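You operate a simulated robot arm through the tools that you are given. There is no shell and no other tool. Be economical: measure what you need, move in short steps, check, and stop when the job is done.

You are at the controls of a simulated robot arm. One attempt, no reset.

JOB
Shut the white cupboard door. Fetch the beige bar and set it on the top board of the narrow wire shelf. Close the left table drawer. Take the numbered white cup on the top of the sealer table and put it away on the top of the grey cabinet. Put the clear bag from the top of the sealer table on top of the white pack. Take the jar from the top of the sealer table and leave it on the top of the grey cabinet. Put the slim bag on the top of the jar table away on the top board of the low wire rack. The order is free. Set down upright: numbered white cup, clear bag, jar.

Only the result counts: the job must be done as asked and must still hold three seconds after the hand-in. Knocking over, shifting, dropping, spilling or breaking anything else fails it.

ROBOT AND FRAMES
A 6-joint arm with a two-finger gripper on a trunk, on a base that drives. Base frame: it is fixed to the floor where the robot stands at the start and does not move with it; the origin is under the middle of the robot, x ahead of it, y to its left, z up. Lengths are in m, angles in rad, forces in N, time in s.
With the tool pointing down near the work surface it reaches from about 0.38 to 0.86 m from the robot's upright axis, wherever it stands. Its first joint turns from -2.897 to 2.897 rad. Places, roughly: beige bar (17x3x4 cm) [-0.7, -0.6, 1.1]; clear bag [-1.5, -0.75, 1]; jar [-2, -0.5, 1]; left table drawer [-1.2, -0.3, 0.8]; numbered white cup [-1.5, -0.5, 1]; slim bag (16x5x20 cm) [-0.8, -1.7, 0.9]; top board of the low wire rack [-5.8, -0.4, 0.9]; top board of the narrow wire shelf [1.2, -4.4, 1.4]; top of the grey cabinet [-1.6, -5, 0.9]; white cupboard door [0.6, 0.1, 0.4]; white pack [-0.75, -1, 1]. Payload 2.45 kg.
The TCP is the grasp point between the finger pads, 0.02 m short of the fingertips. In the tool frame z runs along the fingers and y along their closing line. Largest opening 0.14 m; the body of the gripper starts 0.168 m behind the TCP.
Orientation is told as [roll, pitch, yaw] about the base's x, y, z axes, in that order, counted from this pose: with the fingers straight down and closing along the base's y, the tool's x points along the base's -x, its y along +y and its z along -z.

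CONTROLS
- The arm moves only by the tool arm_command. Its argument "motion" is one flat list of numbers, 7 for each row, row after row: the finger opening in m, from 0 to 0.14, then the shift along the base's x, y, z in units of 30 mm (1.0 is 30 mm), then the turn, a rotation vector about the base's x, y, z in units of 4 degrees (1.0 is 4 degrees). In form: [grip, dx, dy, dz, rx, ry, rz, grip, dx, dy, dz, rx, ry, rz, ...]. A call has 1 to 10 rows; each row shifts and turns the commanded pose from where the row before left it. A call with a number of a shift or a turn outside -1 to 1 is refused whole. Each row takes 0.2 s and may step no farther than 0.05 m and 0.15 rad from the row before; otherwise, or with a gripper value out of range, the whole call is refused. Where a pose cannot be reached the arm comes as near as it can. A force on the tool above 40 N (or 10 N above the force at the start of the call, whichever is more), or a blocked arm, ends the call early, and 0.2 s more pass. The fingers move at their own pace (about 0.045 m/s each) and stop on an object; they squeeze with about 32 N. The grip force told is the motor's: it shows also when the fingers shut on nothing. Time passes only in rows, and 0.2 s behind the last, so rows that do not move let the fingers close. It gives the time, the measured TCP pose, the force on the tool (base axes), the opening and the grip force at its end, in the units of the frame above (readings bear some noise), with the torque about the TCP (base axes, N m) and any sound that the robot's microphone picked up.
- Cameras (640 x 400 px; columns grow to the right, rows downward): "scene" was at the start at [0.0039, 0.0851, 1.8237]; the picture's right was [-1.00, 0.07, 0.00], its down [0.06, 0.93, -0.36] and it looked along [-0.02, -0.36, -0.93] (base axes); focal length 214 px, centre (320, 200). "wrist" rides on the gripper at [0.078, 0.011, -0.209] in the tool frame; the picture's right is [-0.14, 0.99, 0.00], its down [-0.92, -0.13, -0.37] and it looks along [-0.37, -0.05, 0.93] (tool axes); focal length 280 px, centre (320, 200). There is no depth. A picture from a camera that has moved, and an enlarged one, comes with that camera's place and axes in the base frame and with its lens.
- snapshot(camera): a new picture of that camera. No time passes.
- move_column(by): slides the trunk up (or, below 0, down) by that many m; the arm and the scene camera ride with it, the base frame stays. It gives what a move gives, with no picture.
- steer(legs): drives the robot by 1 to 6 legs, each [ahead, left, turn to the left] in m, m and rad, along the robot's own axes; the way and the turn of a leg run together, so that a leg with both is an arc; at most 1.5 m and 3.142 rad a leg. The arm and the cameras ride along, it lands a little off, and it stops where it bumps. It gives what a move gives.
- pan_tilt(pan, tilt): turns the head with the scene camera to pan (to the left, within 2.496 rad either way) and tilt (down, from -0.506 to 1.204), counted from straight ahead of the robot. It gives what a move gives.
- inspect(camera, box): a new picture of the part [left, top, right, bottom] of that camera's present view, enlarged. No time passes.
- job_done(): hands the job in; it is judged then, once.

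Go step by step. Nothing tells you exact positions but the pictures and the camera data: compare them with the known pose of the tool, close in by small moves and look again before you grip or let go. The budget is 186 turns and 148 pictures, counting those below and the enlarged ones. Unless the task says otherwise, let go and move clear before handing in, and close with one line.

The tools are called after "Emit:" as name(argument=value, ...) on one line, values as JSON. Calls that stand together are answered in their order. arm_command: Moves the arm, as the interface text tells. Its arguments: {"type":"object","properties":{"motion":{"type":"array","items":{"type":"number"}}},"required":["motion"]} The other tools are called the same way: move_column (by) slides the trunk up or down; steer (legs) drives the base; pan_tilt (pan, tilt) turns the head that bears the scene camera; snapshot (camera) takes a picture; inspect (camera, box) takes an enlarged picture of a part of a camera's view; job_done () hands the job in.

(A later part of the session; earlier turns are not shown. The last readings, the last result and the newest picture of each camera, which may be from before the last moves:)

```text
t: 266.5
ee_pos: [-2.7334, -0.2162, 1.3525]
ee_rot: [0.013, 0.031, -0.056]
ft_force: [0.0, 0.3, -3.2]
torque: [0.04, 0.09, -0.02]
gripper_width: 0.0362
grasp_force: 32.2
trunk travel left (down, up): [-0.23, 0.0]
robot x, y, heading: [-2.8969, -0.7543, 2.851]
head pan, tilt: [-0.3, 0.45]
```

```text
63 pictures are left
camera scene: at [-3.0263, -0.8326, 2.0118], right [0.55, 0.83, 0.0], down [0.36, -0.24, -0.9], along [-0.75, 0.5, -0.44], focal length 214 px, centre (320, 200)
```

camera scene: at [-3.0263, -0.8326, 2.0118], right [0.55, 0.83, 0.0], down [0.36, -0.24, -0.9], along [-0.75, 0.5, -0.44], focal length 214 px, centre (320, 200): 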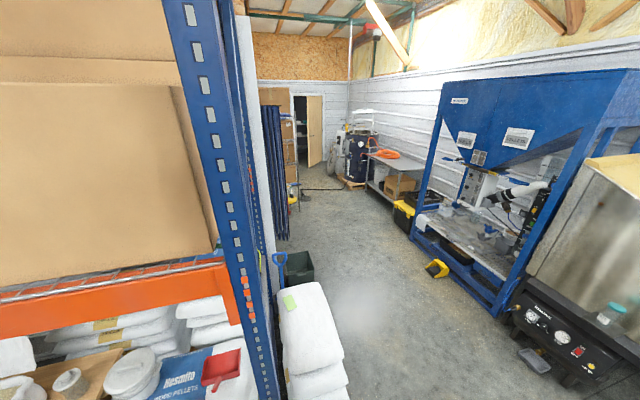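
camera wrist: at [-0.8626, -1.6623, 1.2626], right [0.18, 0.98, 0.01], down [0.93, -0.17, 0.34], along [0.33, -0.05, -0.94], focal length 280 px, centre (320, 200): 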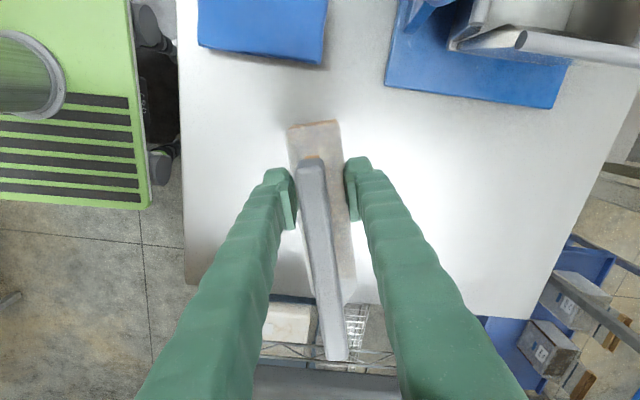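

The low rack must be hidden behind the blue post and dark curtain. The grip opening is slowly shrinking, so I'll check the bag in the wrist view.

Emit:
snapshot(camera="wrist")

Emit:
steer(legs=[[0, -0.7, 0], [0.6, 0, 0]])

Emit:
pan_tilt(pan=0.4, tilt=0.5)

Emit:
snapshot(camera="scene")

```text
62 pictures are left
camera wrist: at [-2.805, -0.2039, 1.5644], right [0.19, 0.98, 0.01], down [0.92, -0.19, 0.34], along [0.33, -0.06, -0.94], focal length 280 px, centre (320, 200)
```

wrist: 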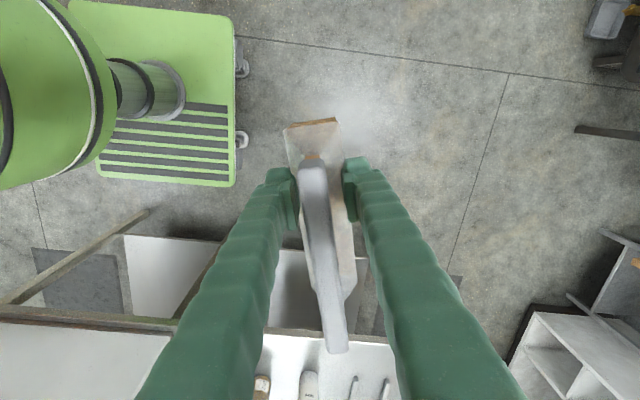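

```text
t: 275.9
ee_pos: [-3.1294, 0.6053, 1.3536]
ee_rot: [0.015, 0.032, -0.045]
ft_force: [0.0, -0.3, -2.8]
torque: [-0.02, 0.05, 0.0]
gripper_width: 0.0351
grasp_force: 32.2
trunk travel left (down, up): [-0.23, 0.0]
robot x, y, heading: [-3.2884, 0.0671, 2.863]
head pan, tilt: [-0.3, 0.45]
```

```text
t: 277.0
ee_pos: [-3.1291, 0.6051, 1.352]
ee_rot: [0.014, 0.031, -0.045]
ft_force: [0.0, 0.0, -3.7]
torque: [0.0, 0.12, -0.01]
gripper_width: 0.0355
grasp_force: 31.7
trunk travel left (down, up): [-0.23, 0.0]
robot x, y, heading: [-3.2881, 0.0661, 2.864]
head pan, tilt: [0.4, 0.499]
```

```text
61 pictures are left
camera scene: at [-3.4276, -0.0762, 2.0074], right [-0.12, 0.99, 0.0], down [0.47, 0.06, -0.88], along [-0.87, -0.11, -0.48], focal length 214 px, centre (320, 200)
```

scene: 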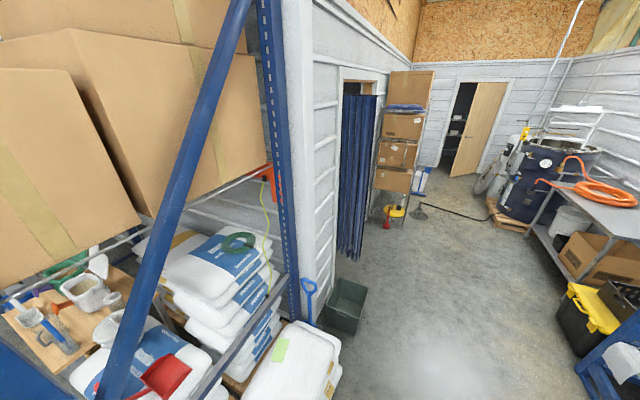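

The coordinates of the low rack fall behind that wall, so I'll zoom in on the doorway and the box rack.

Emit:
inspect(camera="scene", box=[290, 60, 450, 260])

Emit:
inspect(camera="scene", box=[100, 180, 300, 380])

```text
2.00 times, centred on (370, 160) of scene
camera zoom: at [-3.4276, -0.0762, 2.0074], right [-0.12, 0.99, 0.0], down [0.47, 0.06, -0.88], along [-0.87, -0.11, -0.48], focal length 429 px, centre (220, 280)
```

zoom: 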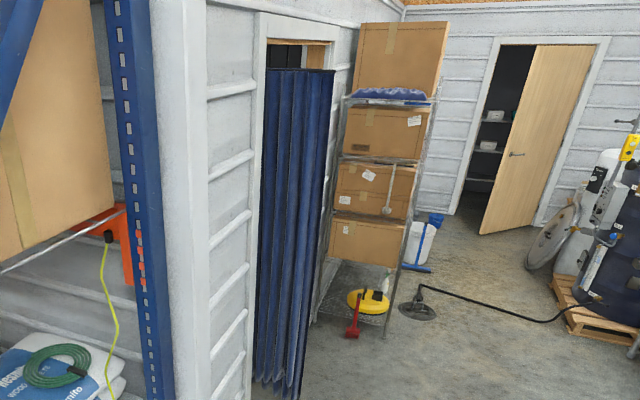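

```text
2.00 times, centred on (200, 280) of scene
camera zoom: at [-3.4276, -0.0762, 2.0074], right [-0.12, 0.99, 0.0], down [0.47, 0.06, -0.88], along [-0.87, -0.11, -0.48], focal length 429 px, centre (560, 40)
```

zoom: 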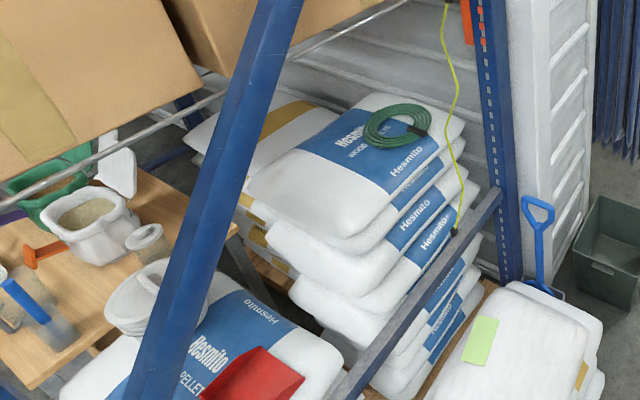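

A doorway with a dark blue curtain leads left near x≈-5.5, and the rack should be just inside it. I'll drive along to face it.

Emit:
steer(legs=[[0, -0.15, -0.027], [1.1, 0, 0], [0.9, 0, 0]])

Emit:
pan_tilt(pan=1.5, tilt=0.5)

Emit:
snapshot(camera="scene")

```text
t: 288.5
ee_pos: [-4.9778, 1.3382, 1.3526]
ee_rot: [0.013, 0.033, -0.081]
ft_force: [0.2, 0.5, -3.0]
torque: [-0.03, 0.07, 0.0]
gripper_width: 0.0341
grasp_force: 31.7
trunk travel left (down, up): [-0.23, 0.0]
robot x, y, heading: [-5.1574, 0.8086, 2.832]
head pan, tilt: [0.4, 0.499]
```

```text
t: 289.8
ee_pos: [-4.9773, 1.3389, 1.3523]
ee_rot: [0.013, 0.029, -0.079]
ft_force: [0.0, 0.2, -3.1]
torque: [0.01, 0.07, 0.01]
gripper_width: 0.034
grasp_force: 32.0
trunk travel left (down, up): [-0.23, 0.0]
robot x, y, heading: [-5.1574, 0.8038, 2.832]
head pan, tilt: [1.499, 0.499]
```

```text
58 pictures are left
camera scene: at [-5.2436, 0.5916, 2.0074], right [-0.93, 0.37, 0.0], down [0.18, 0.44, -0.88], along [-0.33, -0.81, -0.48], focal length 214 px, centre (320, 200)
```

scene: 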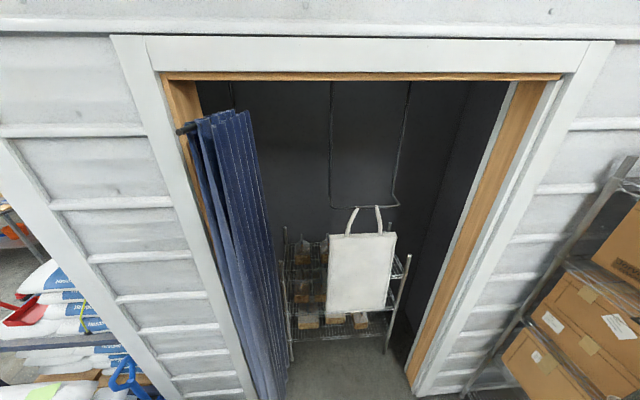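

The low wire rack is inside the doorway, with a white tote on its front. I'll zoom in.

Emit:
inspect(camera="scene", box=[250, 190, 430, 370])

```text
2.22 times, centred on (340, 280) of scene
camera zoom: at [-5.2436, 0.5916, 2.0074], right [-0.93, 0.37, 0.0], down [0.18, 0.44, -0.88], along [-0.33, -0.81, -0.48], focal length 477 px, centre (276, 22)
```

zoom: 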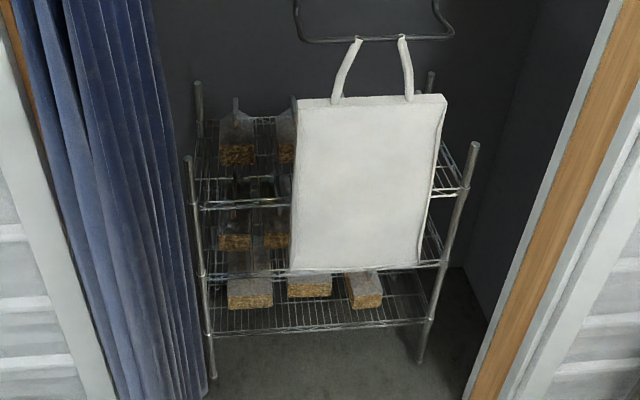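

The board is at about u −5.82…−5.03, n −1.96…−2.34. A hanging tote covers the middle, and there is a free front-left spot near u≈−5.14, n≈−2.05, reachable between curtain and tote. I'll turn the robot around so the arm faces the doorway.

Emit:
steer(legs=[[0, 0, -3.14]])

Emit:
arm_command(motion=[0, 0, 0, 0, 0, 0, -0.8, 0, 0, 0, 0, 0, 0, -0.8, 0, 0, 0, 0, 0, 0, -0.8, 0, 0, 0, 0, 0, 0, -0.8])

Emit:
pan_tilt(pan=-1.3, tilt=0.6)

Emit:
snapshot(camera="scene")

Emit:
snapshot(camera="wrist")

```text
t: 297.6
ee_pos: [-5.3295, 0.2704, 1.353]
ee_rot: [0.013, 0.031, 3.066]
ft_force: [0.5, -0.2, -2.5]
torque: [0.01, -0.09, -0.01]
gripper_width: 0.033
grasp_force: 32.2
trunk travel left (down, up): [-0.23, 0.0]
robot x, y, heading: [-5.1536, 0.81, -0.306]
head pan, tilt: [1.499, 0.499]
```

```text
t: 298.6
ee_pos: [-5.3291, 0.2721, 1.353]
ee_rot: [0.013, 0.031, 2.843]
ft_force: [-0.8, -0.7, -3.3]
torque: [-0.02, -0.09, 0.03]
gripper_width: 0.0327
grasp_force: 31.9
trunk travel left (down, up): [-0.23, 0.0]
robot x, y, heading: [-5.1579, 0.8077, -0.306]
head pan, tilt: [1.499, 0.499]
```

```text
t: 301.0
ee_pos: [-5.3301, 0.2709, 1.3531]
ee_rot: [0.014, 0.03, 2.844]
ft_force: [0.9, 0.1, -3.2]
torque: [0.0, -0.1, 0.01]
gripper_width: 0.0324
grasp_force: 31.4
trunk travel left (down, up): [-0.23, 0.0]
robot x, y, heading: [-5.1533, 0.806, -0.307]
head pan, tilt: [-1.3, 0.6]
```

```text
56 pictures are left
camera scene: at [-5.1089, 0.8479, 1.9983], right [-1.0, 0.03, 0.0], down [0.02, 0.56, -0.82], along [-0.03, -0.82, -0.57], focal length 214 px, centre (320, 200)
```

scene: 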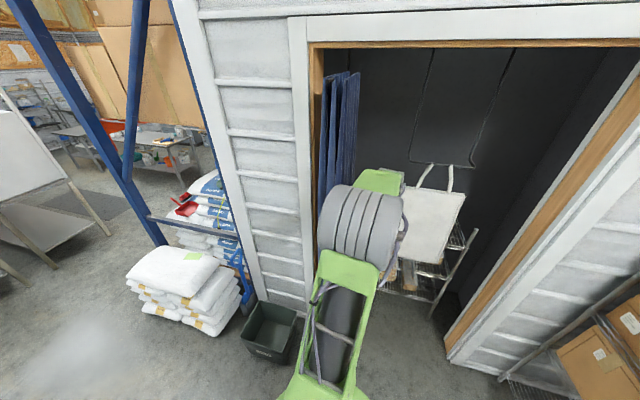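

```text
55 pictures are left
camera wrist: at [-5.2646, 0.243, 1.5648], right [-0.42, -0.91, 0.01], down [-0.85, 0.4, 0.34], along [-0.31, 0.13, -0.94], focal length 280 px, centre (320, 200)
```

wrist: 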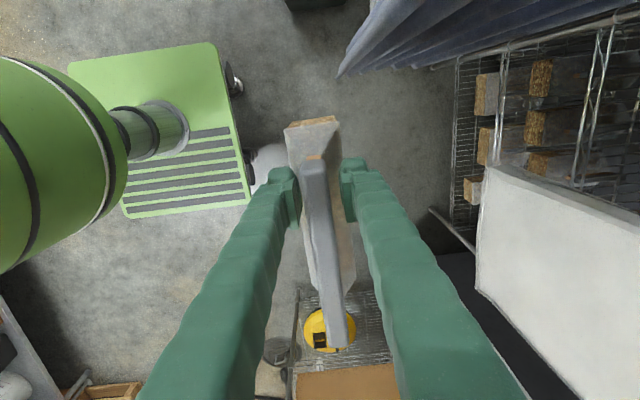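

From two views, the tote hangs in the doorway plane (n≈−1.67, u −5.26…−5.54, z 1.03–1.49). The gap on its right (to u≈−5.9) is wider than on its left, so I'll shift the robot that way and look at the right part of the board.

Emit:
steer(legs=[[-0.53, 0, 0]])

Emit:
pan_tilt(pan=-1.7, tilt=0.65)

Emit:
snapshot(camera="scene")

Emit:
snapshot(camera="wrist")

```text
t: 304.1
ee_pos: [-5.8461, 0.437, 1.3539]
ee_rot: [0.014, 0.031, 2.829]
ft_force: [-0.2, -0.2, -3.2]
torque: [-0.05, -0.12, 0.02]
gripper_width: 0.0319
grasp_force: 31.7
trunk travel left (down, up): [-0.23, 0.0]
robot x, y, heading: [-5.6604, 0.9676, -0.317]
head pan, tilt: [-1.3, 0.6]
```

```text
t: 305.0
ee_pos: [-5.8448, 0.4376, 1.3535]
ee_rot: [0.014, 0.031, 2.829]
ft_force: [-0.4, 0.1, -3.1]
torque: [-0.04, -0.07, -0.03]
gripper_width: 0.0318
grasp_force: 31.9
trunk travel left (down, up): [-0.23, 0.0]
robot x, y, heading: [-5.663, 0.9673, -0.317]
head pan, tilt: [-1.7, 0.649]
```

```text
54 pictures are left
camera scene: at [-5.649, 1.0215, 1.994], right [-0.9, 0.43, 0.0], down [0.26, 0.54, -0.8], along [-0.35, -0.72, -0.6], focal length 214 px, centre (320, 200)
```

scene: 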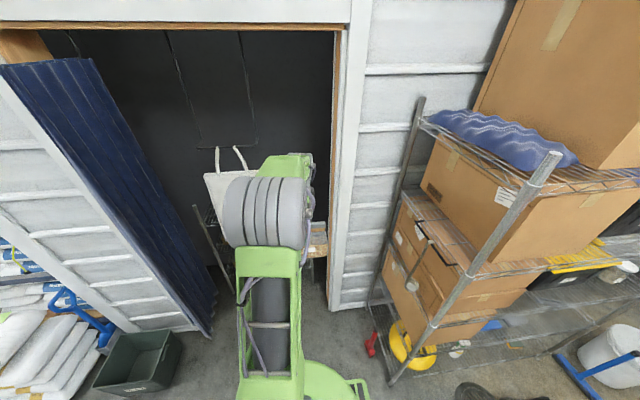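

```text
53 pictures are left
camera wrist: at [-5.7804, 0.4088, 1.5648], right [-0.44, -0.9, 0.01], down [-0.85, 0.41, 0.34], along [-0.31, 0.14, -0.94], focal length 280 px, centre (320, 200)
```

wrist: 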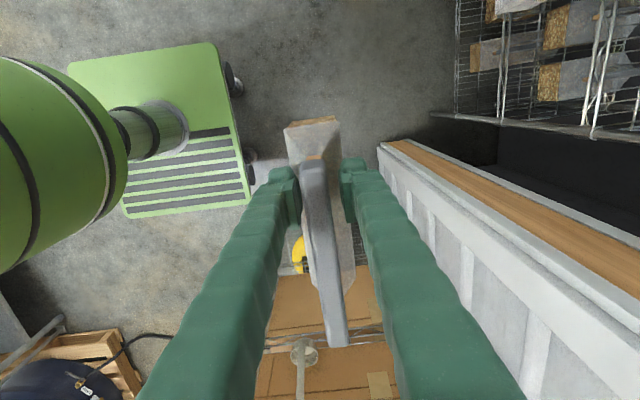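

I'll enlarge the rack portion of the wrist view.

Emit:
inspect(camera="wrist", box=[430, 0, 640, 150])

```text
2.67 times, centred on (535, 75) of wrist
camera zoom: at [-5.7804, 0.4088, 1.5648], right [-0.44, -0.9, 0.01], down [-0.85, 0.41, 0.34], along [-0.31, 0.14, -0.94], focal length 748 px, centre (-253, 533)
```

zoom: 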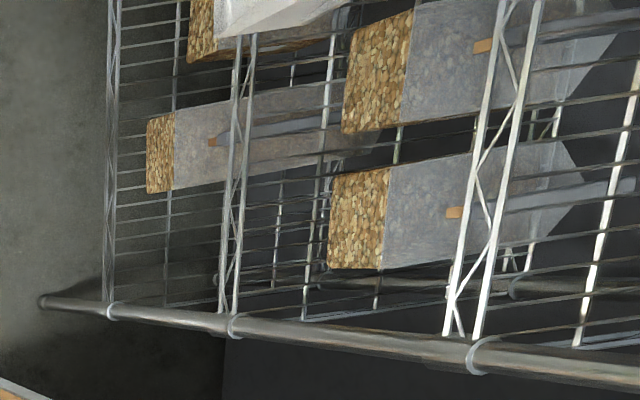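

The board's right part is clear in front: its front-right corner is at u −5.80, n −1.96, z≈0.91. The hand is already in line (u≈−5.70), so I'll strafe 0.5 m straight in through the gap.

Emit:
steer(legs=[[0, -0.25, 0]])

Emit:
snapshot(camera="wrist")

Emit:
pan_tilt(pan=-1.2, tilt=0.65)

Emit:
snapshot(camera="scene")

```text
t: 307.8
ee_pos: [-5.925, 0.2025, 1.3538]
ee_rot: [0.015, 0.031, 2.828]
ft_force: [-0.4, 0.4, -3.7]
torque: [0.0, -0.03, -0.01]
gripper_width: 0.0316
grasp_force: 32.0
trunk travel left (down, up): [-0.23, 0.0]
robot x, y, heading: [-5.738, 0.7369, -0.321]
head pan, tilt: [-1.7, 0.649]
```

```text
51 pictures are left
camera wrist: at [-5.8588, 0.1736, 1.5646], right [-0.44, -0.9, 0.01], down [-0.85, 0.41, 0.34], along [-0.31, 0.14, -0.94], focal length 280 px, centre (320, 200)
```

wrist: 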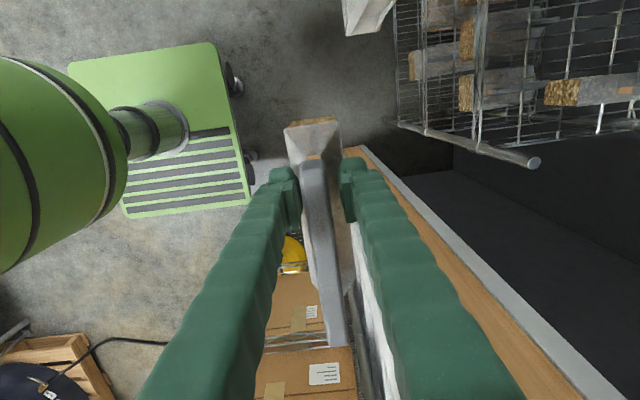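

```text
t: 308.7
ee_pos: [-5.9243, 0.2033, 1.3527]
ee_rot: [0.015, 0.031, 2.828]
ft_force: [-0.1, 0.2, -2.9]
torque: [-0.07, -0.07, 0.04]
gripper_width: 0.0316
grasp_force: 32.1
trunk travel left (down, up): [-0.23, 0.0]
robot x, y, heading: [-5.7405, 0.7328, -0.322]
head pan, tilt: [-1.201, 0.649]
```

```text
50 pictures are left
camera scene: at [-5.685, 0.7779, 1.994], right [-1.0, -0.05, 0.0], down [-0.03, 0.6, -0.8], along [0.04, -0.8, -0.6], focal length 214 px, centre (320, 200)
```

scene: 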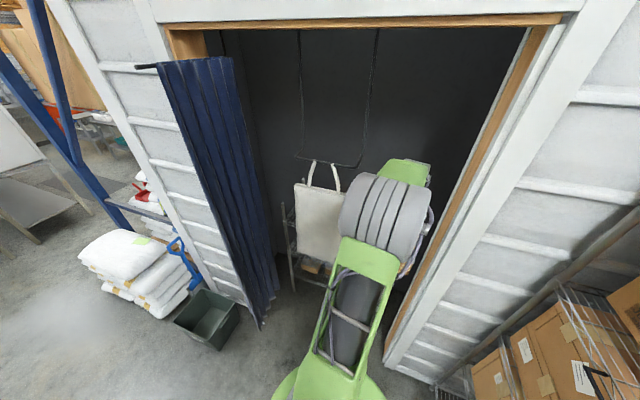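

The post top is at u −5.80, z 1.09, and the tote edge at u −5.54; the hand passes between. I'll continue in and shift 3 cm toward the middle.

Emit:
arm_command(motion=[0, 1, -0.3, 0, 0, 0, 0])

Emit:
steer(legs=[[0, -0.25, 0]])

Emit:
snapshot(camera="wrist")

```text
t: 309.1
ee_pos: [-5.8935, 0.1938, 1.3527]
ee_rot: [0.013, 0.032, 2.827]
ft_force: [0.7, -0.1, -3.3]
torque: [-0.05, -0.03, -0.02]
gripper_width: 0.0319
grasp_force: 31.7
trunk travel left (down, up): [-0.23, 0.0]
robot x, y, heading: [-5.7417, 0.7357, -0.319]
head pan, tilt: [-1.201, 0.649]
```

```text
t: 311.9
ee_pos: [-5.9779, -0.0412, 1.3532]
ee_rot: [0.014, 0.032, 2.82]
ft_force: [-0.3, -0.3, -2.8]
torque: [-0.01, -0.11, 0.01]
gripper_width: 0.0312
grasp_force: 32.1
trunk travel left (down, up): [-0.23, 0.0]
robot x, y, heading: [-5.822, 0.4973, -0.33]
head pan, tilt: [-1.201, 0.649]
```

```text
49 pictures are left
camera wrist: at [-5.9126, -0.0701, 1.5636], right [-0.44, -0.9, 0.01], down [-0.84, 0.42, 0.34], along [-0.31, 0.14, -0.94], focal length 280 px, centre (320, 200)
```

wrist: 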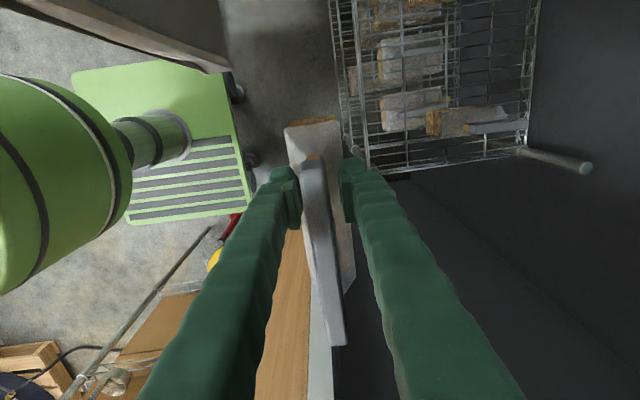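

There is already a bag on the top board near my target (u≈−5.70, n −2.07). I'll enlarge the view to find the clear part of the board.

Emit:
inspect(camera="wrist", box=[310, 0, 610, 190])

```text
2.11 times, centred on (460, 95) of wrist
camera zoom: at [-5.9126, -0.0701, 1.5636], right [-0.44, -0.9, 0.01], down [-0.84, 0.42, 0.34], along [-0.31, 0.14, -0.94], focal length 590 px, centre (25, 421)
```

zoom: 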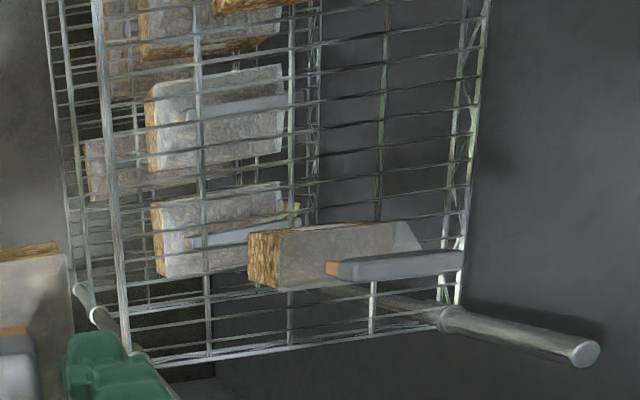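

The board is free left of that bag around u≈−5.60, near the front (n≈−2.02). To keep the forearm clear of the tote's hanger I'll shift the base 10 cm toward −u, then move the hand in diagonally.

Emit:
steer(legs=[[-0.09, 0, 0.02]])

Emit:
arm_command(motion=[0, 0.46, -0.88, -0.3, 0, 0, 0, 0, 0.46, -0.88, -0.3, 0, 0, 0, 0, 0.46, -0.88, -0.4, 0, 0, 0, 0, 0.46, -0.88, -0.5, 0, 0, 0, 0, 0.46, -0.88, -0.5, 0, 0, 0, 0, 0.46, -0.88, -0.5, 0, 0, 0])

Emit:
snapshot(camera="wrist")

Emit:
snapshot(camera="scene")

```text
t: 313.0
ee_pos: [-6.0519, -0.0146, 1.3524]
ee_rot: [0.014, 0.034, 2.844]
ft_force: [-1.3, 0.5, -2.2]
torque: [0.0, -0.18, -0.03]
gripper_width: 0.031
grasp_force: 31.3
trunk travel left (down, up): [-0.23, 0.0]
robot x, y, heading: [-5.9043, 0.526, -0.308]
head pan, tilt: [-1.201, 0.649]
```

```text
t: 314.4
ee_pos: [-5.9687, -0.176, 1.2768]
ee_rot: [0.012, 0.031, 2.846]
ft_force: [0.1, -0.7, -3.0]
torque: [0.02, -0.03, 0.01]
gripper_width: 0.0308
grasp_force: 32.3
trunk travel left (down, up): [-0.23, 0.0]
robot x, y, heading: [-5.905, 0.5297, -0.305]
head pan, tilt: [-1.201, 0.649]
```

```text
47 pictures are left
camera wrist: at [-5.9031, -0.2041, 1.4879], right [-0.42, -0.91, 0.01], down [-0.85, 0.4, 0.34], along [-0.31, 0.14, -0.94], focal length 280 px, centre (320, 200)
```

wrist: 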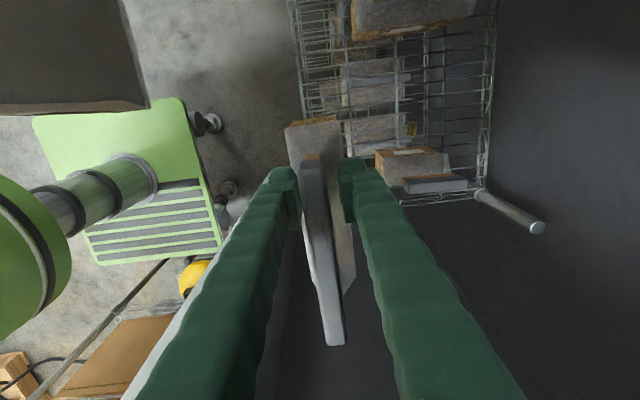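

```text
46 pictures are left
camera scene: at [-5.8494, 0.5703, 1.994], right [-1.0, -0.06, 0.0], down [-0.04, 0.6, -0.8], along [0.05, -0.79, -0.61], focal length 214 px, centre (320, 200)
```

scene: 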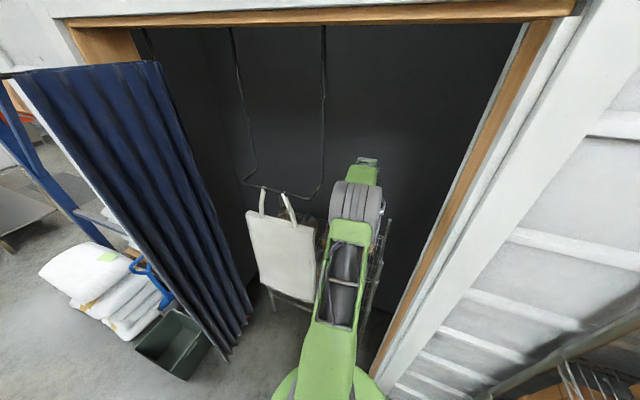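

The free slot on the board is u −5.68…−5.49, so I'll aim for u −5.585, n −2.01. I'll shift in and lower to just above the board.

Emit:
arm_command(motion=[0, 0.3, -0.5, -0.9, 0, 0, 0, 0, 0.35, -0.6, -0.9, 0, 0, 0, 0, 0.35, -0.6, -0.5, 0, 0, 0, 0, 0.3, -0.5, -0.5, 0, 0, 0, 0, 0, 0, -0.9, 0, 0, 0, 0, 0, 0, -0.9, 0, 0, 0])

Emit:
snapshot(camera="wrist")

```text
t: 315.8
ee_pos: [-5.9295, -0.2409, 1.1393]
ee_rot: [0.015, 0.031, 2.844]
ft_force: [0.9, -0.4, -2.4]
torque: [0.0, -0.07, 0.02]
gripper_width: 0.0306
grasp_force: 32.1
trunk travel left (down, up): [-0.23, 0.0]
robot x, y, heading: [-5.9021, 0.5288, -0.306]
head pan, tilt: [-1.201, 0.649]
```

```text
45 pictures are left
camera wrist: at [-5.8649, -0.269, 1.3511], right [-0.42, -0.91, 0.01], down [-0.85, 0.4, 0.34], along [-0.31, 0.14, -0.94], focal length 280 px, centre (320, 200)
```

wrist: 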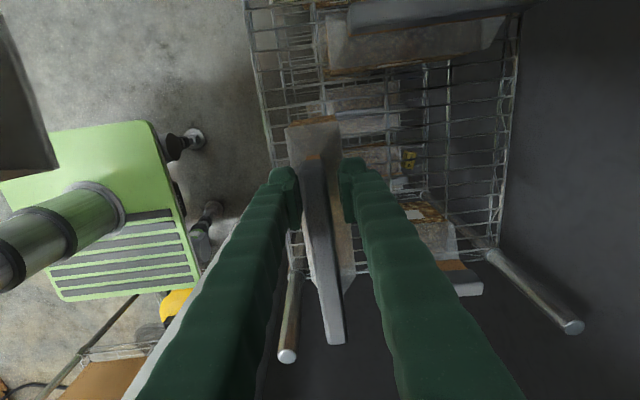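

Clear of the neighbours. I'll lower toward the board.

Emit:
arm_command(motion=[0, 0, 0, -1, 0, 0, 0, 0, 0, 0, -1, 0, 0, 0, 0, 0, 0, -1, 0, 0, 0])

Emit:
arm_command(motion=[0, 0, 0, -0.3, 0, 0, 0, 0, 0, 0, -0.3, 0, 0, 0])

Emit:
arm_command(motion=[0, 0, 0, -0.2, 0, 0, 0, 0, 0, 0, -0.2, 0, 0, 0])

Emit:
snapshot(camera="wrist")

```text
t: 316.6
ee_pos: [-5.9282, -0.2459, 1.073]
ee_rot: [0.023, 0.033, 2.846]
ft_force: [2.4, 3.9, 11.2]
torque: [0.52, 0.3, -0.07]
gripper_width: 0.03
grasp_force: 32.2
trunk travel left (down, up): [-0.23, 0.0]
robot x, y, heading: [-5.9036, 0.5261, -0.3]
head pan, tilt: [-1.201, 0.649]
stopped in row 3: the force on the tool passed its limit at 64 N (the readings are from after the stop); the commanded pose is now the measured one
```

```text
t: 317.0
ee_pos: [-5.9291, -0.2487, 1.0745]
ee_rot: [0.034, 0.036, 2.847]
ft_force: [0.4, 7.8, 26.6]
torque: [0.85, 0.51, -0.12]
gripper_width: 0.0293
grasp_force: 31.8
trunk travel left (down, up): [-0.23, 0.0]
robot x, y, heading: [-5.9036, 0.5254, -0.306]
head pan, tilt: [-1.201, 0.649]
stopped in row 2: the force on the tool passed its limit at 48 N (the readings are from after the stop); the commanded pose is now the measured one
```

```text
t: 317.3
ee_pos: [-5.9302, -0.2513, 1.0757]
ee_rot: [0.041, 0.035, 2.846]
ft_force: [0.0, 6.7, 24.3]
torque: [0.81, 0.52, -0.12]
gripper_width: 0.0292
grasp_force: 32.0
trunk travel left (down, up): [-0.23, 0.0]
robot x, y, heading: [-5.9038, 0.5257, -0.305]
head pan, tilt: [-1.201, 0.649]
stopped in row 1: the force on the tool passed its limit at 48 N (the readings are from after the stop); the commanded pose is now the measured one
```

```text
44 pictures are left
camera wrist: at [-5.8636, -0.2738, 1.2866], right [-0.42, -0.91, 0.04], down [-0.85, 0.41, 0.33], along [-0.31, 0.11, -0.94], focal length 280 px, centre (320, 200)
```

wrist: 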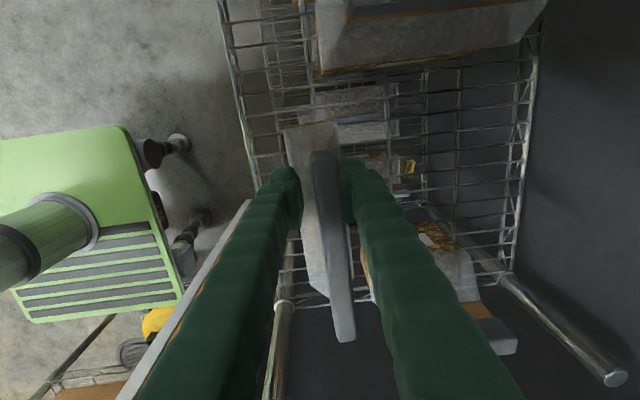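

By torque and height, the bag's bottom edge has met the board (z≈0.95, consistent with the stereo estimate of 0.94). I'll relieve the pressure, straighten the small tilt and look before releasing.

Emit:
arm_command(motion=[0, 0, 0.15, 0.2, -0.4, 0, 0, 0, 0, 0, 0, 0, 0, 0])

Emit:
arm_command(motion=[0, 0, 0, -0.1, 0, 0, 0])

Emit:
inspect(camera="scene", box=[220, 140, 420, 320])

```text
t: 317.9
ee_pos: [-5.9286, -0.2467, 1.0747]
ee_rot: [0.061, 0.044, 2.846]
ft_force: [0.6, 0.1, -3.6]
torque: [0.06, 0.01, -0.04]
gripper_width: 0.0283
grasp_force: 32.2
trunk travel left (down, up): [-0.23, 0.0]
robot x, y, heading: [-5.9068, 0.5287, -0.304]
head pan, tilt: [-1.201, 0.649]
```

```text
t: 318.3
ee_pos: [-5.9288, -0.2463, 1.0748]
ee_rot: [0.065, 0.045, 2.847]
ft_force: [0.9, 0.8, 7.2]
torque: [0.31, 0.1, -0.04]
gripper_width: 0.028
grasp_force: 32.0
trunk travel left (down, up): [-0.23, 0.0]
robot x, y, heading: [-5.9081, 0.529, -0.309]
head pan, tilt: [-1.201, 0.649]
```

```text
2.22 times, centred on (320, 230) of scene
camera zoom: at [-5.8497, 0.5732, 1.9941], right [-1.0, -0.07, 0.0], down [-0.04, 0.6, -0.8], along [0.05, -0.8, -0.6], focal length 477 px, centre (320, 133)
```

zoom: 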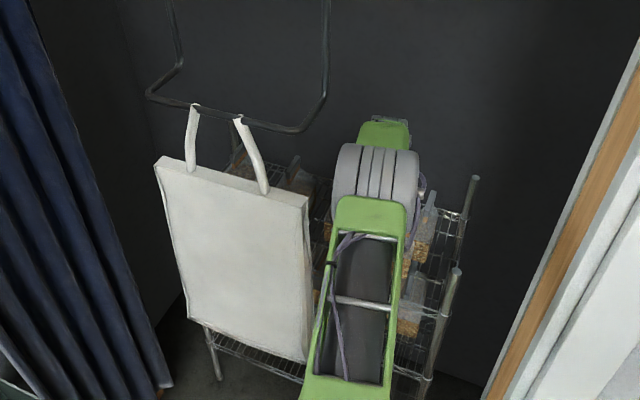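

The rotation went the wrong way, so I'll correct it back and touch down again.

Emit:
arm_command(motion=[0, 0, 0, 0.35, 0.4, 0, 0, 0, 0, 0, 0, 0.35, 0, 0, 0, 0, 0, 0, 0, 0, 0])

Emit:
arm_command(motion=[0, 0, 0, -0.2, 0, 0, 0])

Emit:
arm_command(motion=[0, 0, 0, -0.15, 0, 0, 0])

Emit:
snapshot(camera="wrist")

```text
t: 319.1
ee_pos: [-5.9287, -0.2485, 1.084]
ee_rot: [0.014, 0.029, 2.844]
ft_force: [-0.6, -0.1, -3.4]
torque: [0.0, -0.04, -0.01]
gripper_width: 0.0272
grasp_force: 31.8
trunk travel left (down, up): [-0.23, 0.0]
robot x, y, heading: [-5.9058, 0.5282, -0.307]
head pan, tilt: [-1.201, 0.649]
```

```text
t: 319.5
ee_pos: [-5.9287, -0.2466, 1.0773]
ee_rot: [0.012, 0.027, 2.845]
ft_force: [-0.8, 0.2, -2.1]
torque: [-0.02, -0.09, 0.02]
gripper_width: 0.0272
grasp_force: 32.5
trunk travel left (down, up): [-0.23, 0.0]
robot x, y, heading: [-5.9015, 0.5294, -0.305]
head pan, tilt: [-1.201, 0.649]
```

```text
t: 319.9
ee_pos: [-5.9289, -0.2469, 1.0771]
ee_rot: [0.019, 0.029, 2.845]
ft_force: [-5.0, -0.1, 17.7]
torque: [0.05, -0.53, 0.0]
gripper_width: 0.0271
grasp_force: 31.6
trunk travel left (down, up): [-0.23, 0.0]
robot x, y, heading: [-5.9049, 0.5279, -0.302]
head pan, tilt: [-1.201, 0.649]
```

```text
42 pictures are left
camera wrist: at [-5.8629, -0.2742, 1.2879], right [-0.42, -0.91, 0.01], down [-0.85, 0.4, 0.34], along [-0.31, 0.13, -0.94], focal length 280 px, centre (320, 200)
```

wrist: 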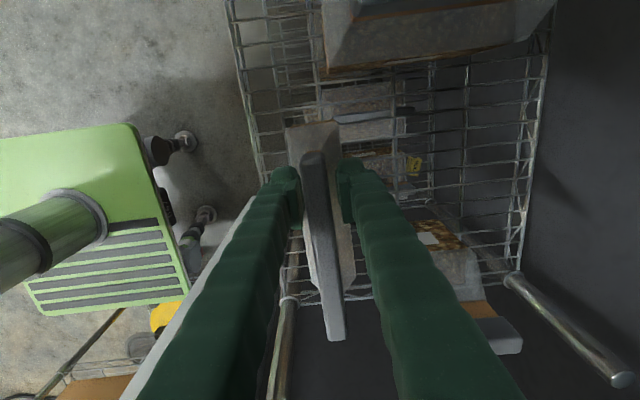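

The bag stands vertical on the board. I'll open gently to 5.5 cm and rise straight up.

Emit:
arm_command(motion=[0, 0, 0, 0.05, 0, 0, 0, 0.035, 0, 0, 0, 0, 0, 0, 0.045, 0, 0, 0, 0, 0, 0, 0.06, 0, 0, 0, 0, 0, 0, 0.06, 0, 0, 0, 0, 0, 0])

Emit:
snapshot(camera="wrist")

```text
t: 321.1
ee_pos: [-5.9281, -0.245, 1.075]
ee_rot: [0.012, 0.027, 2.845]
ft_force: [-0.7, -0.4, 0.3]
torque: [0.01, 0.03, 0.0]
gripper_width: 0.0601
grasp_force: 0.0
trunk travel left (down, up): [-0.23, 0.0]
robot x, y, heading: [-5.909, 0.5287, -0.305]
head pan, tilt: [-1.201, 0.649]
```

```text
41 pictures are left
camera wrist: at [-5.8623, -0.2745, 1.2852], right [-0.42, -0.91, 0.01], down [-0.85, 0.4, 0.34], along [-0.31, 0.14, -0.94], focal length 280 px, centre (320, 200)
```

wrist: 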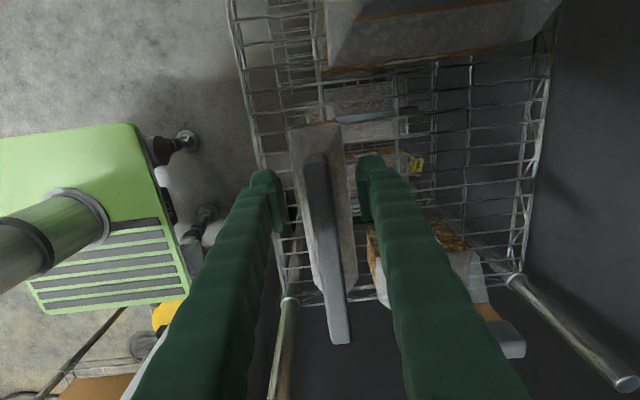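

It stands by itself. I'll rise and check once more.

Emit:
arm_command(motion=[0.06, 0, 0, 0.5, 0, 0, 0, 0.06, 0, 0, 1, 0, 0, 0, 0.06, 0, 0, 1, 0, 0, 0, 0.06, 0, 0, 1, 0, 0, 0, 0.06, 0, 0, 1, 0, 0, 0, 0.06, 0, 0, 1, 0, 0, 0, 0.06, -0.46, 0.88, 1, 0, 0, 0, 0.06, -0.46, 0.88, 1, 0, 0, 0, 0.06, -0.46, 0.88, 0.5, 0, 0, 0, 0.06, -0.46, 0.88, 0.5, 0, 0, 0])

Emit:
arm_command(motion=[0.06, -0.46, 0.88, 0, 0, 0, 0, 0.06, -0.46, 0.88, 0, 0, 0, 0, 0.06, -0.46, 0.88, 0, 0, 0, 0, 0.06, -0.46, 0.88, 0, 0, 0, 0, 0.06, 0, 0.5, 0, 0, 0, 0])

Emit:
snapshot(camera="wrist")

```text
t: 323.3
ee_pos: [-5.9867, -0.1361, 1.3307]
ee_rot: [0.012, 0.027, 2.844]
ft_force: [-0.4, -0.3, -0.6]
torque: [-0.05, -0.03, 0.03]
gripper_width: 0.0604
grasp_force: 0.0
trunk travel left (down, up): [-0.23, 0.0]
robot x, y, heading: [-5.9043, 0.5277, -0.305]
head pan, tilt: [-1.201, 0.649]
```

```text
t: 324.5
ee_pos: [-6.0411, -0.0204, 1.3299]
ee_rot: [0.014, 0.028, 2.847]
ft_force: [0.2, -0.5, 0.1]
torque: [-0.03, 0.0, 0.03]
gripper_width: 0.0601
grasp_force: 0.0
trunk travel left (down, up): [-0.23, 0.0]
robot x, y, heading: [-5.908, 0.526, -0.305]
head pan, tilt: [-1.201, 0.649]
```

```text
40 pictures are left
camera wrist: at [-5.9744, -0.0486, 1.5412], right [-0.42, -0.91, 0.01], down [-0.85, 0.4, 0.34], along [-0.31, 0.14, -0.94], focal length 280 px, centre (320, 200)
```

wrist: 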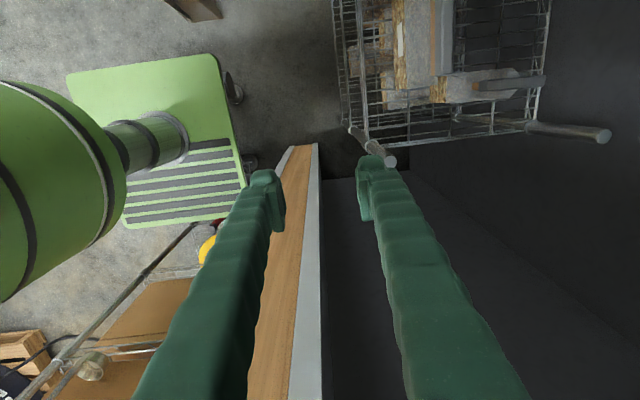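

The slim bag is in place. I'll back out of the doorway and drive back along the aisle to the right end of the sealer table.

Emit:
steer(legs=[[0, 0.82, 0], [1.4, 0, 0], [1.4, 0, 0]])

Emit:
pan_tilt(pan=-0.8, tilt=0.6)

Emit:
snapshot(camera="scene")

```text
t: 345.3
ee_pos: [-3.1773, -0.1253, 1.3285]
ee_rot: [0.013, 0.028, 2.823]
ft_force: [-0.1, 0.2, 0.6]
torque: [-0.01, 0.0, -0.01]
gripper_width: 0.0603
grasp_force: 0.2
trunk travel left (down, up): [-0.23, 0.0]
robot x, y, heading: [-3.0271, 0.4204, -0.326]
head pan, tilt: [-1.201, 0.649]
```

```text
t: 346.2
ee_pos: [-3.1772, -0.1251, 1.3293]
ee_rot: [0.013, 0.028, 2.823]
ft_force: [0.0, -0.3, 0.8]
torque: [0.0, 0.01, -0.02]
gripper_width: 0.06
grasp_force: 0.0
trunk travel left (down, up): [-0.23, 0.0]
robot x, y, heading: [-3.0337, 0.4178, -0.326]
head pan, tilt: [-0.799, 0.6]
```

```text
39 pictures are left
camera scene: at [-2.9393, 0.4701, 1.9983], right [-0.9, -0.43, 0.0], down [-0.24, 0.51, -0.82], along [0.35, -0.74, -0.57], focal length 214 px, centre (320, 200)
```

scene: 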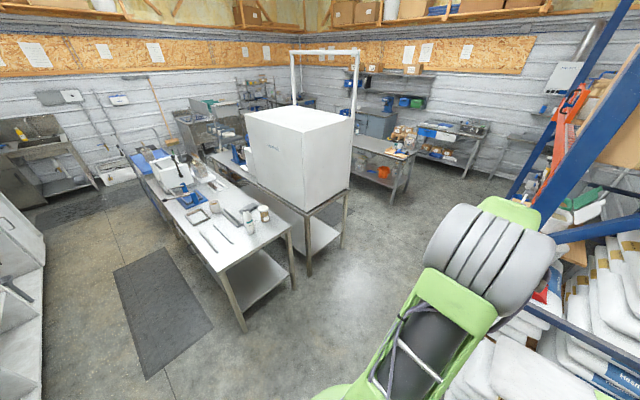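

The table is ahead. I'll move beside its right end, opposite the jar.

Emit:
steer(legs=[[0, 0.12, 0.021], [1.0, 0.06, 0], [0.36, 0.06, 0]])

Emit:
snapshot(camera="wrist")

```text
t: 354.6
ee_pos: [-1.8171, -0.303, 1.3307]
ee_rot: [0.015, 0.027, 2.839]
ft_force: [0.6, 0.4, 0.4]
torque: [-0.02, 0.07, -0.01]
gripper_width: 0.0601
grasp_force: 0.0
trunk travel left (down, up): [-0.23, 0.0]
robot x, y, heading: [-1.6778, 0.2445, -0.311]
head pan, tilt: [-0.799, 0.6]
```

```text
38 pictures are left
camera wrist: at [-1.7505, -0.3329, 1.541], right [-0.43, -0.9, 0.01], down [-0.85, 0.41, 0.34], along [-0.31, 0.14, -0.94], focal length 280 px, centre (320, 200)
```

wrist: 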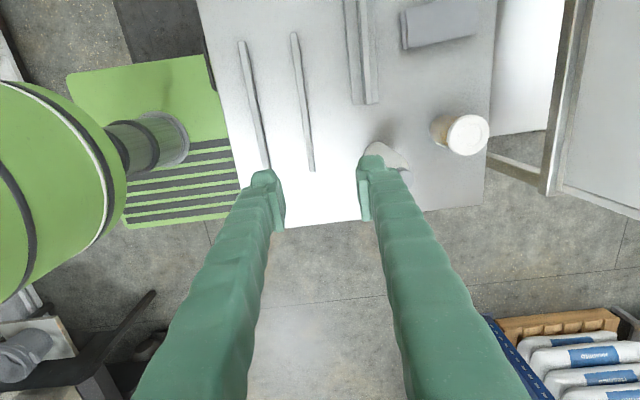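

The jar's lid is at about [-1.933, -0.564, 0.99] with the bottle 14 cm in front of it, and the current hand orientation fits between. I need a bit more reach: I'll nudge 6 cm closer and move over the jar.

Emit:
steer(legs=[[0, -0.06, 0]])

Emit:
arm_command(motion=[0.12, -0.33, -0.67, -0.7, 0, 0, 0, 0.12, -0.33, -0.67, -0.7, 0, 0, 0, 0.12, -0.33, -0.67, -0.7, 0, 0, 0, 0.12, -0.33, -0.67, -0.7, 0, 0, 0, 0.12, -0.33, -0.67, -0.7, 0, 0, 0, 0.12, -0.33, -0.67, -0.7, 0, 0, 0, 0.12, -0.33, -0.67, 0, 0, 0, 0, 0.12, -0.33, -0.67, 0, 0, 0, 0])

Emit:
snapshot(camera="wrist")

```text
t: 355.8
ee_pos: [-1.8346, -0.3601, 1.3293]
ee_rot: [0.013, 0.029, 2.839]
ft_force: [0.4, -1.1, -1.3]
torque: [0.03, -0.02, 0.02]
gripper_width: 0.06
grasp_force: 0.0
trunk travel left (down, up): [-0.23, 0.0]
robot x, y, heading: [-1.6933, 0.1894, -0.313]
head pan, tilt: [-0.799, 0.6]
```

```text
t: 357.6
ee_pos: [-1.916, -0.5186, 1.204]
ee_rot: [0.01, 0.029, 2.835]
ft_force: [0.0, -0.5, -0.6]
torque: [0.03, -0.03, 0.02]
gripper_width: 0.1201
grasp_force: 0.2
trunk travel left (down, up): [-0.23, 0.0]
robot x, y, heading: [-1.6906, 0.1882, -0.313]
head pan, tilt: [-0.799, 0.6]
```

```text
37 pictures are left
camera wrist: at [-1.8502, -0.5486, 1.4147], right [-0.43, -0.9, 0.01], down [-0.85, 0.41, 0.34], along [-0.31, 0.14, -0.94], focal length 280 px, centre (320, 200)
```

wrist: 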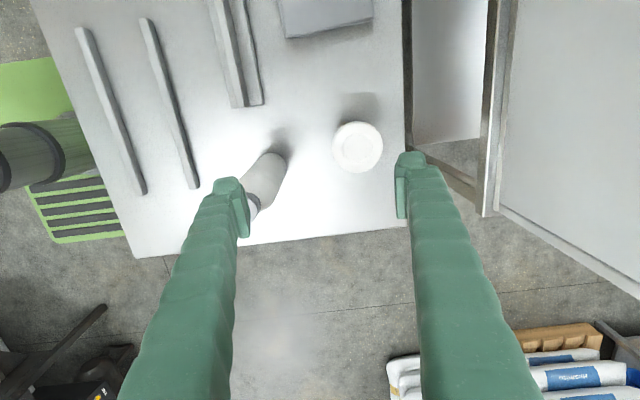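

The lid is at [-1.937, -0.573], diameter about 7.5 cm. I'll align, descend to z≈1.1 and check.

Emit:
arm_command(motion=[0.11, -0.35, -0.9, -0.4, 0, 0, 0, 0.11, -0.35, -0.9, -0.5, 0, 0, 0, 0.11, 0, 0, -1, 0, 0, 0, 0.11, 0, 0, -1, 0, 0, 0])

Emit:
snapshot(camera="wrist")

```text
t: 358.6
ee_pos: [-1.9355, -0.5747, 1.1173]
ee_rot: [0.01, 0.028, 2.836]
ft_force: [-0.3, -0.5, 0.1]
torque: [0.04, -0.02, 0.01]
gripper_width: 0.11
grasp_force: 0.0
trunk travel left (down, up): [-0.23, 0.0]
robot x, y, heading: [-1.6941, 0.1892, -0.313]
head pan, tilt: [-0.799, 0.6]
```

```text
36 pictures are left
camera wrist: at [-1.8704, -0.6041, 1.3277], right [-0.43, -0.9, 0.01], down [-0.85, 0.4, 0.34], along [-0.31, 0.14, -0.94], focal length 280 px, centre (320, 200)
```

wrist: 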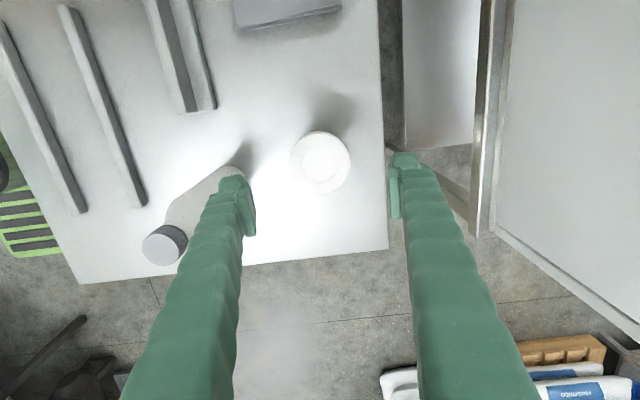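

It's aligned. I'll descend to grip the jar body just below the lid.

Emit:
arm_command(motion=[0.11, 0, 0, -1, 0, 0, 0, 0.11, 0, 0, -1, 0, 0, 0, 0.11, 0, 0, -1, 0, 0, 0, 0.11, 0, 0, -1, 0, 0, 0, 0.11, 0, 0, -1, 0, 0, 0, 0.11, 0, 0, -0.6, 0, 0, 0])

Emit:
snapshot(camera="wrist")

```text
t: 360.0
ee_pos: [-1.9302, -0.5672, 0.9498]
ee_rot: [0.014, 0.029, 2.84]
ft_force: [-0.1, 0.8, 0.1]
torque: [-0.01, 0.01, -0.01]
gripper_width: 0.11
grasp_force: 0.1
out of reach, approached as far as the arm can: row 4, 5
trunk travel left (down, up): [-0.23, 0.0]
robot x, y, heading: [-1.6929, 0.1877, -0.311]
head pan, tilt: [-0.799, 0.6]
```

```text
35 pictures are left
camera wrist: at [-1.8648, -0.5959, 1.1619], right [-0.43, -0.9, 0.01], down [-0.85, 0.41, 0.34], along [-0.31, 0.14, -0.94], focal length 280 px, centre (320, 200)
```

wrist: 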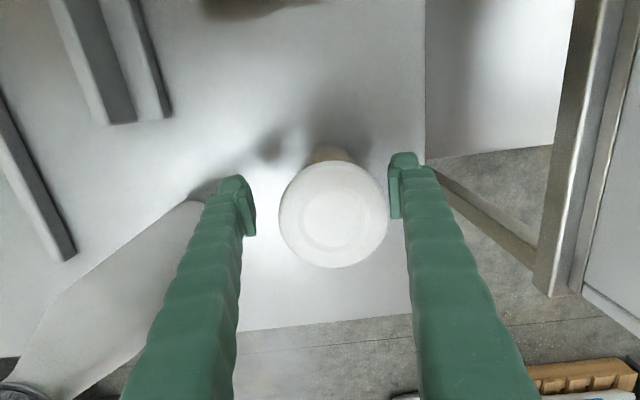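

The jar is 1 cm nearer one finger, which is fine. Closing.

Emit:
arm_command(motion=[0.09, 0, 0, 0, 0, 0, 0, 0.07, 0, 0, 0, 0, 0, 0, 0.04, 0, 0, 0, 0, 0, 0, 0, 0, 0, 0, 0, 0, 0, 0, 0, 0, 0, 0, 0, 0])

Emit:
arm_command(motion=[0, 0, 0, 0.5, 0, 0, 0, 0, 0, 0, 1, 0, 0, 0, 0, 0, 0, 1, 0, 0, 0, 0, 0, 0, 1, 0, 0, 0])

Emit:
snapshot(camera="wrist")

```text
t: 361.2
ee_pos: [-1.9312, -0.5671, 0.9518]
ee_rot: [0.014, 0.027, 2.84]
ft_force: [-0.3, -1.6, 5.6]
torque: [0.08, -0.01, -0.02]
gripper_width: 0.0799
grasp_force: 32.1
trunk travel left (down, up): [-0.23, 0.0]
robot x, y, heading: [-1.697, 0.1839, -0.317]
head pan, tilt: [-0.799, 0.6]
```

```text
t: 362.2
ee_pos: [-1.9375, -0.5749, 1.0522]
ee_rot: [0.006, 0.028, 2.838]
ft_force: [-0.7, 0.0, -4.6]
torque: [-0.01, -0.04, 0.01]
gripper_width: 0.0803
grasp_force: 31.8
out of reach, approached as far as the arm can: row 2, 4
trunk travel left (down, up): [-0.23, 0.0]
robot x, y, heading: [-1.6928, 0.19, -0.314]
head pan, tilt: [-0.799, 0.6]
```

```text
34 pictures are left
camera wrist: at [-1.8705, -0.6041, 1.2637], right [-0.43, -0.9, 0.0], down [-0.85, 0.4, 0.34], along [-0.31, 0.14, -0.94], focal length 280 px, centre (320, 200)
```

wrist: 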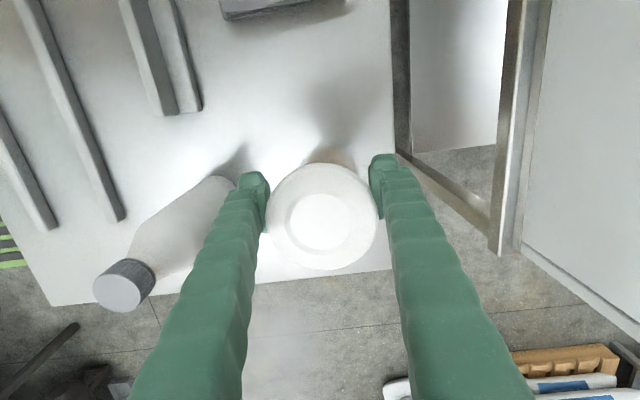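

The jar is held. I'll lift high, retract, and drive back off the table's end.

Emit:
arm_command(motion=[0, 0, 0, 1, 0, 0, 0, 0, 0, 0, 1, 0, 0, 0, 0, 0, 0, 1, 0, 0, 0, 0, 0.1, 0.3, 1, 0, 0, 0, 0, 0.1, 0.4, 1, 0, 0, 0, 0, 0.2, 0.6, 1, 0, 0, 0, 0, 0.3, 0.9, 1, 0, 0, 0, 0, 0.3, 0.9, 0.5, 0, 0, 0, 0, 0.3, 0.9, 0, 0, 0, 0, 0, 0.3, 0.9, 0, 0, 0, 0])

Emit:
steer(legs=[[-0.4, 0.06, 0], [-0.4, 0, 0]])

Emit:
pan_tilt(pan=-1.2, tilt=0.6)

Emit:
snapshot(camera="scene")

```text
t: 364.4
ee_pos: [-1.9365, -0.5476, 1.3015]
ee_rot: [0.007, 0.029, 2.839]
ft_force: [0.4, -0.3, -4.0]
torque: [0.04, -0.04, 0.02]
gripper_width: 0.0801
grasp_force: 32.3
out of reach, approached as far as the arm can: row 4, 5, 6, 7, 8, 9, 10
trunk travel left (down, up): [-0.23, 0.0]
robot x, y, heading: [-1.6954, 0.1891, -0.316]
head pan, tilt: [-0.799, 0.6]
```

```text
t: 368.9
ee_pos: [-2.6773, -0.2434, 1.3016]
ee_rot: [0.011, 0.025, 2.829]
ft_force: [-0.5, -0.6, -4.1]
torque: [-0.01, -0.09, -0.03]
gripper_width: 0.0798
grasp_force: 32.0
trunk travel left (down, up): [-0.23, 0.0]
robot x, y, heading: [-2.4285, 0.4926, -0.325]
head pan, tilt: [-0.799, 0.6]
```

```text
t: 369.8
ee_pos: [-2.6784, -0.2438, 1.3007]
ee_rot: [0.006, 0.026, 2.83]
ft_force: [0.1, -0.5, -4.1]
torque: [-0.01, -0.04, 0.02]
gripper_width: 0.0797
grasp_force: 31.7
trunk travel left (down, up): [-0.23, 0.0]
robot x, y, heading: [-2.4294, 0.4885, -0.318]
head pan, tilt: [-1.201, 0.6]
```

```text
33 pictures are left
camera scene: at [-2.374, 0.5311, 1.9983], right [-1.0, -0.05, 0.0], down [-0.03, 0.56, -0.82], along [0.04, -0.82, -0.57], focal length 214 px, centre (320, 200)
```

scene: 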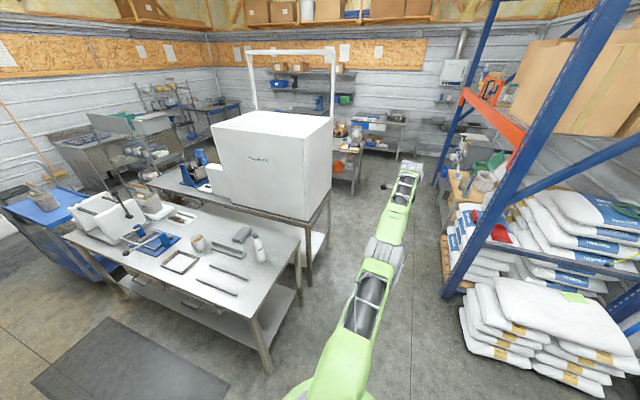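

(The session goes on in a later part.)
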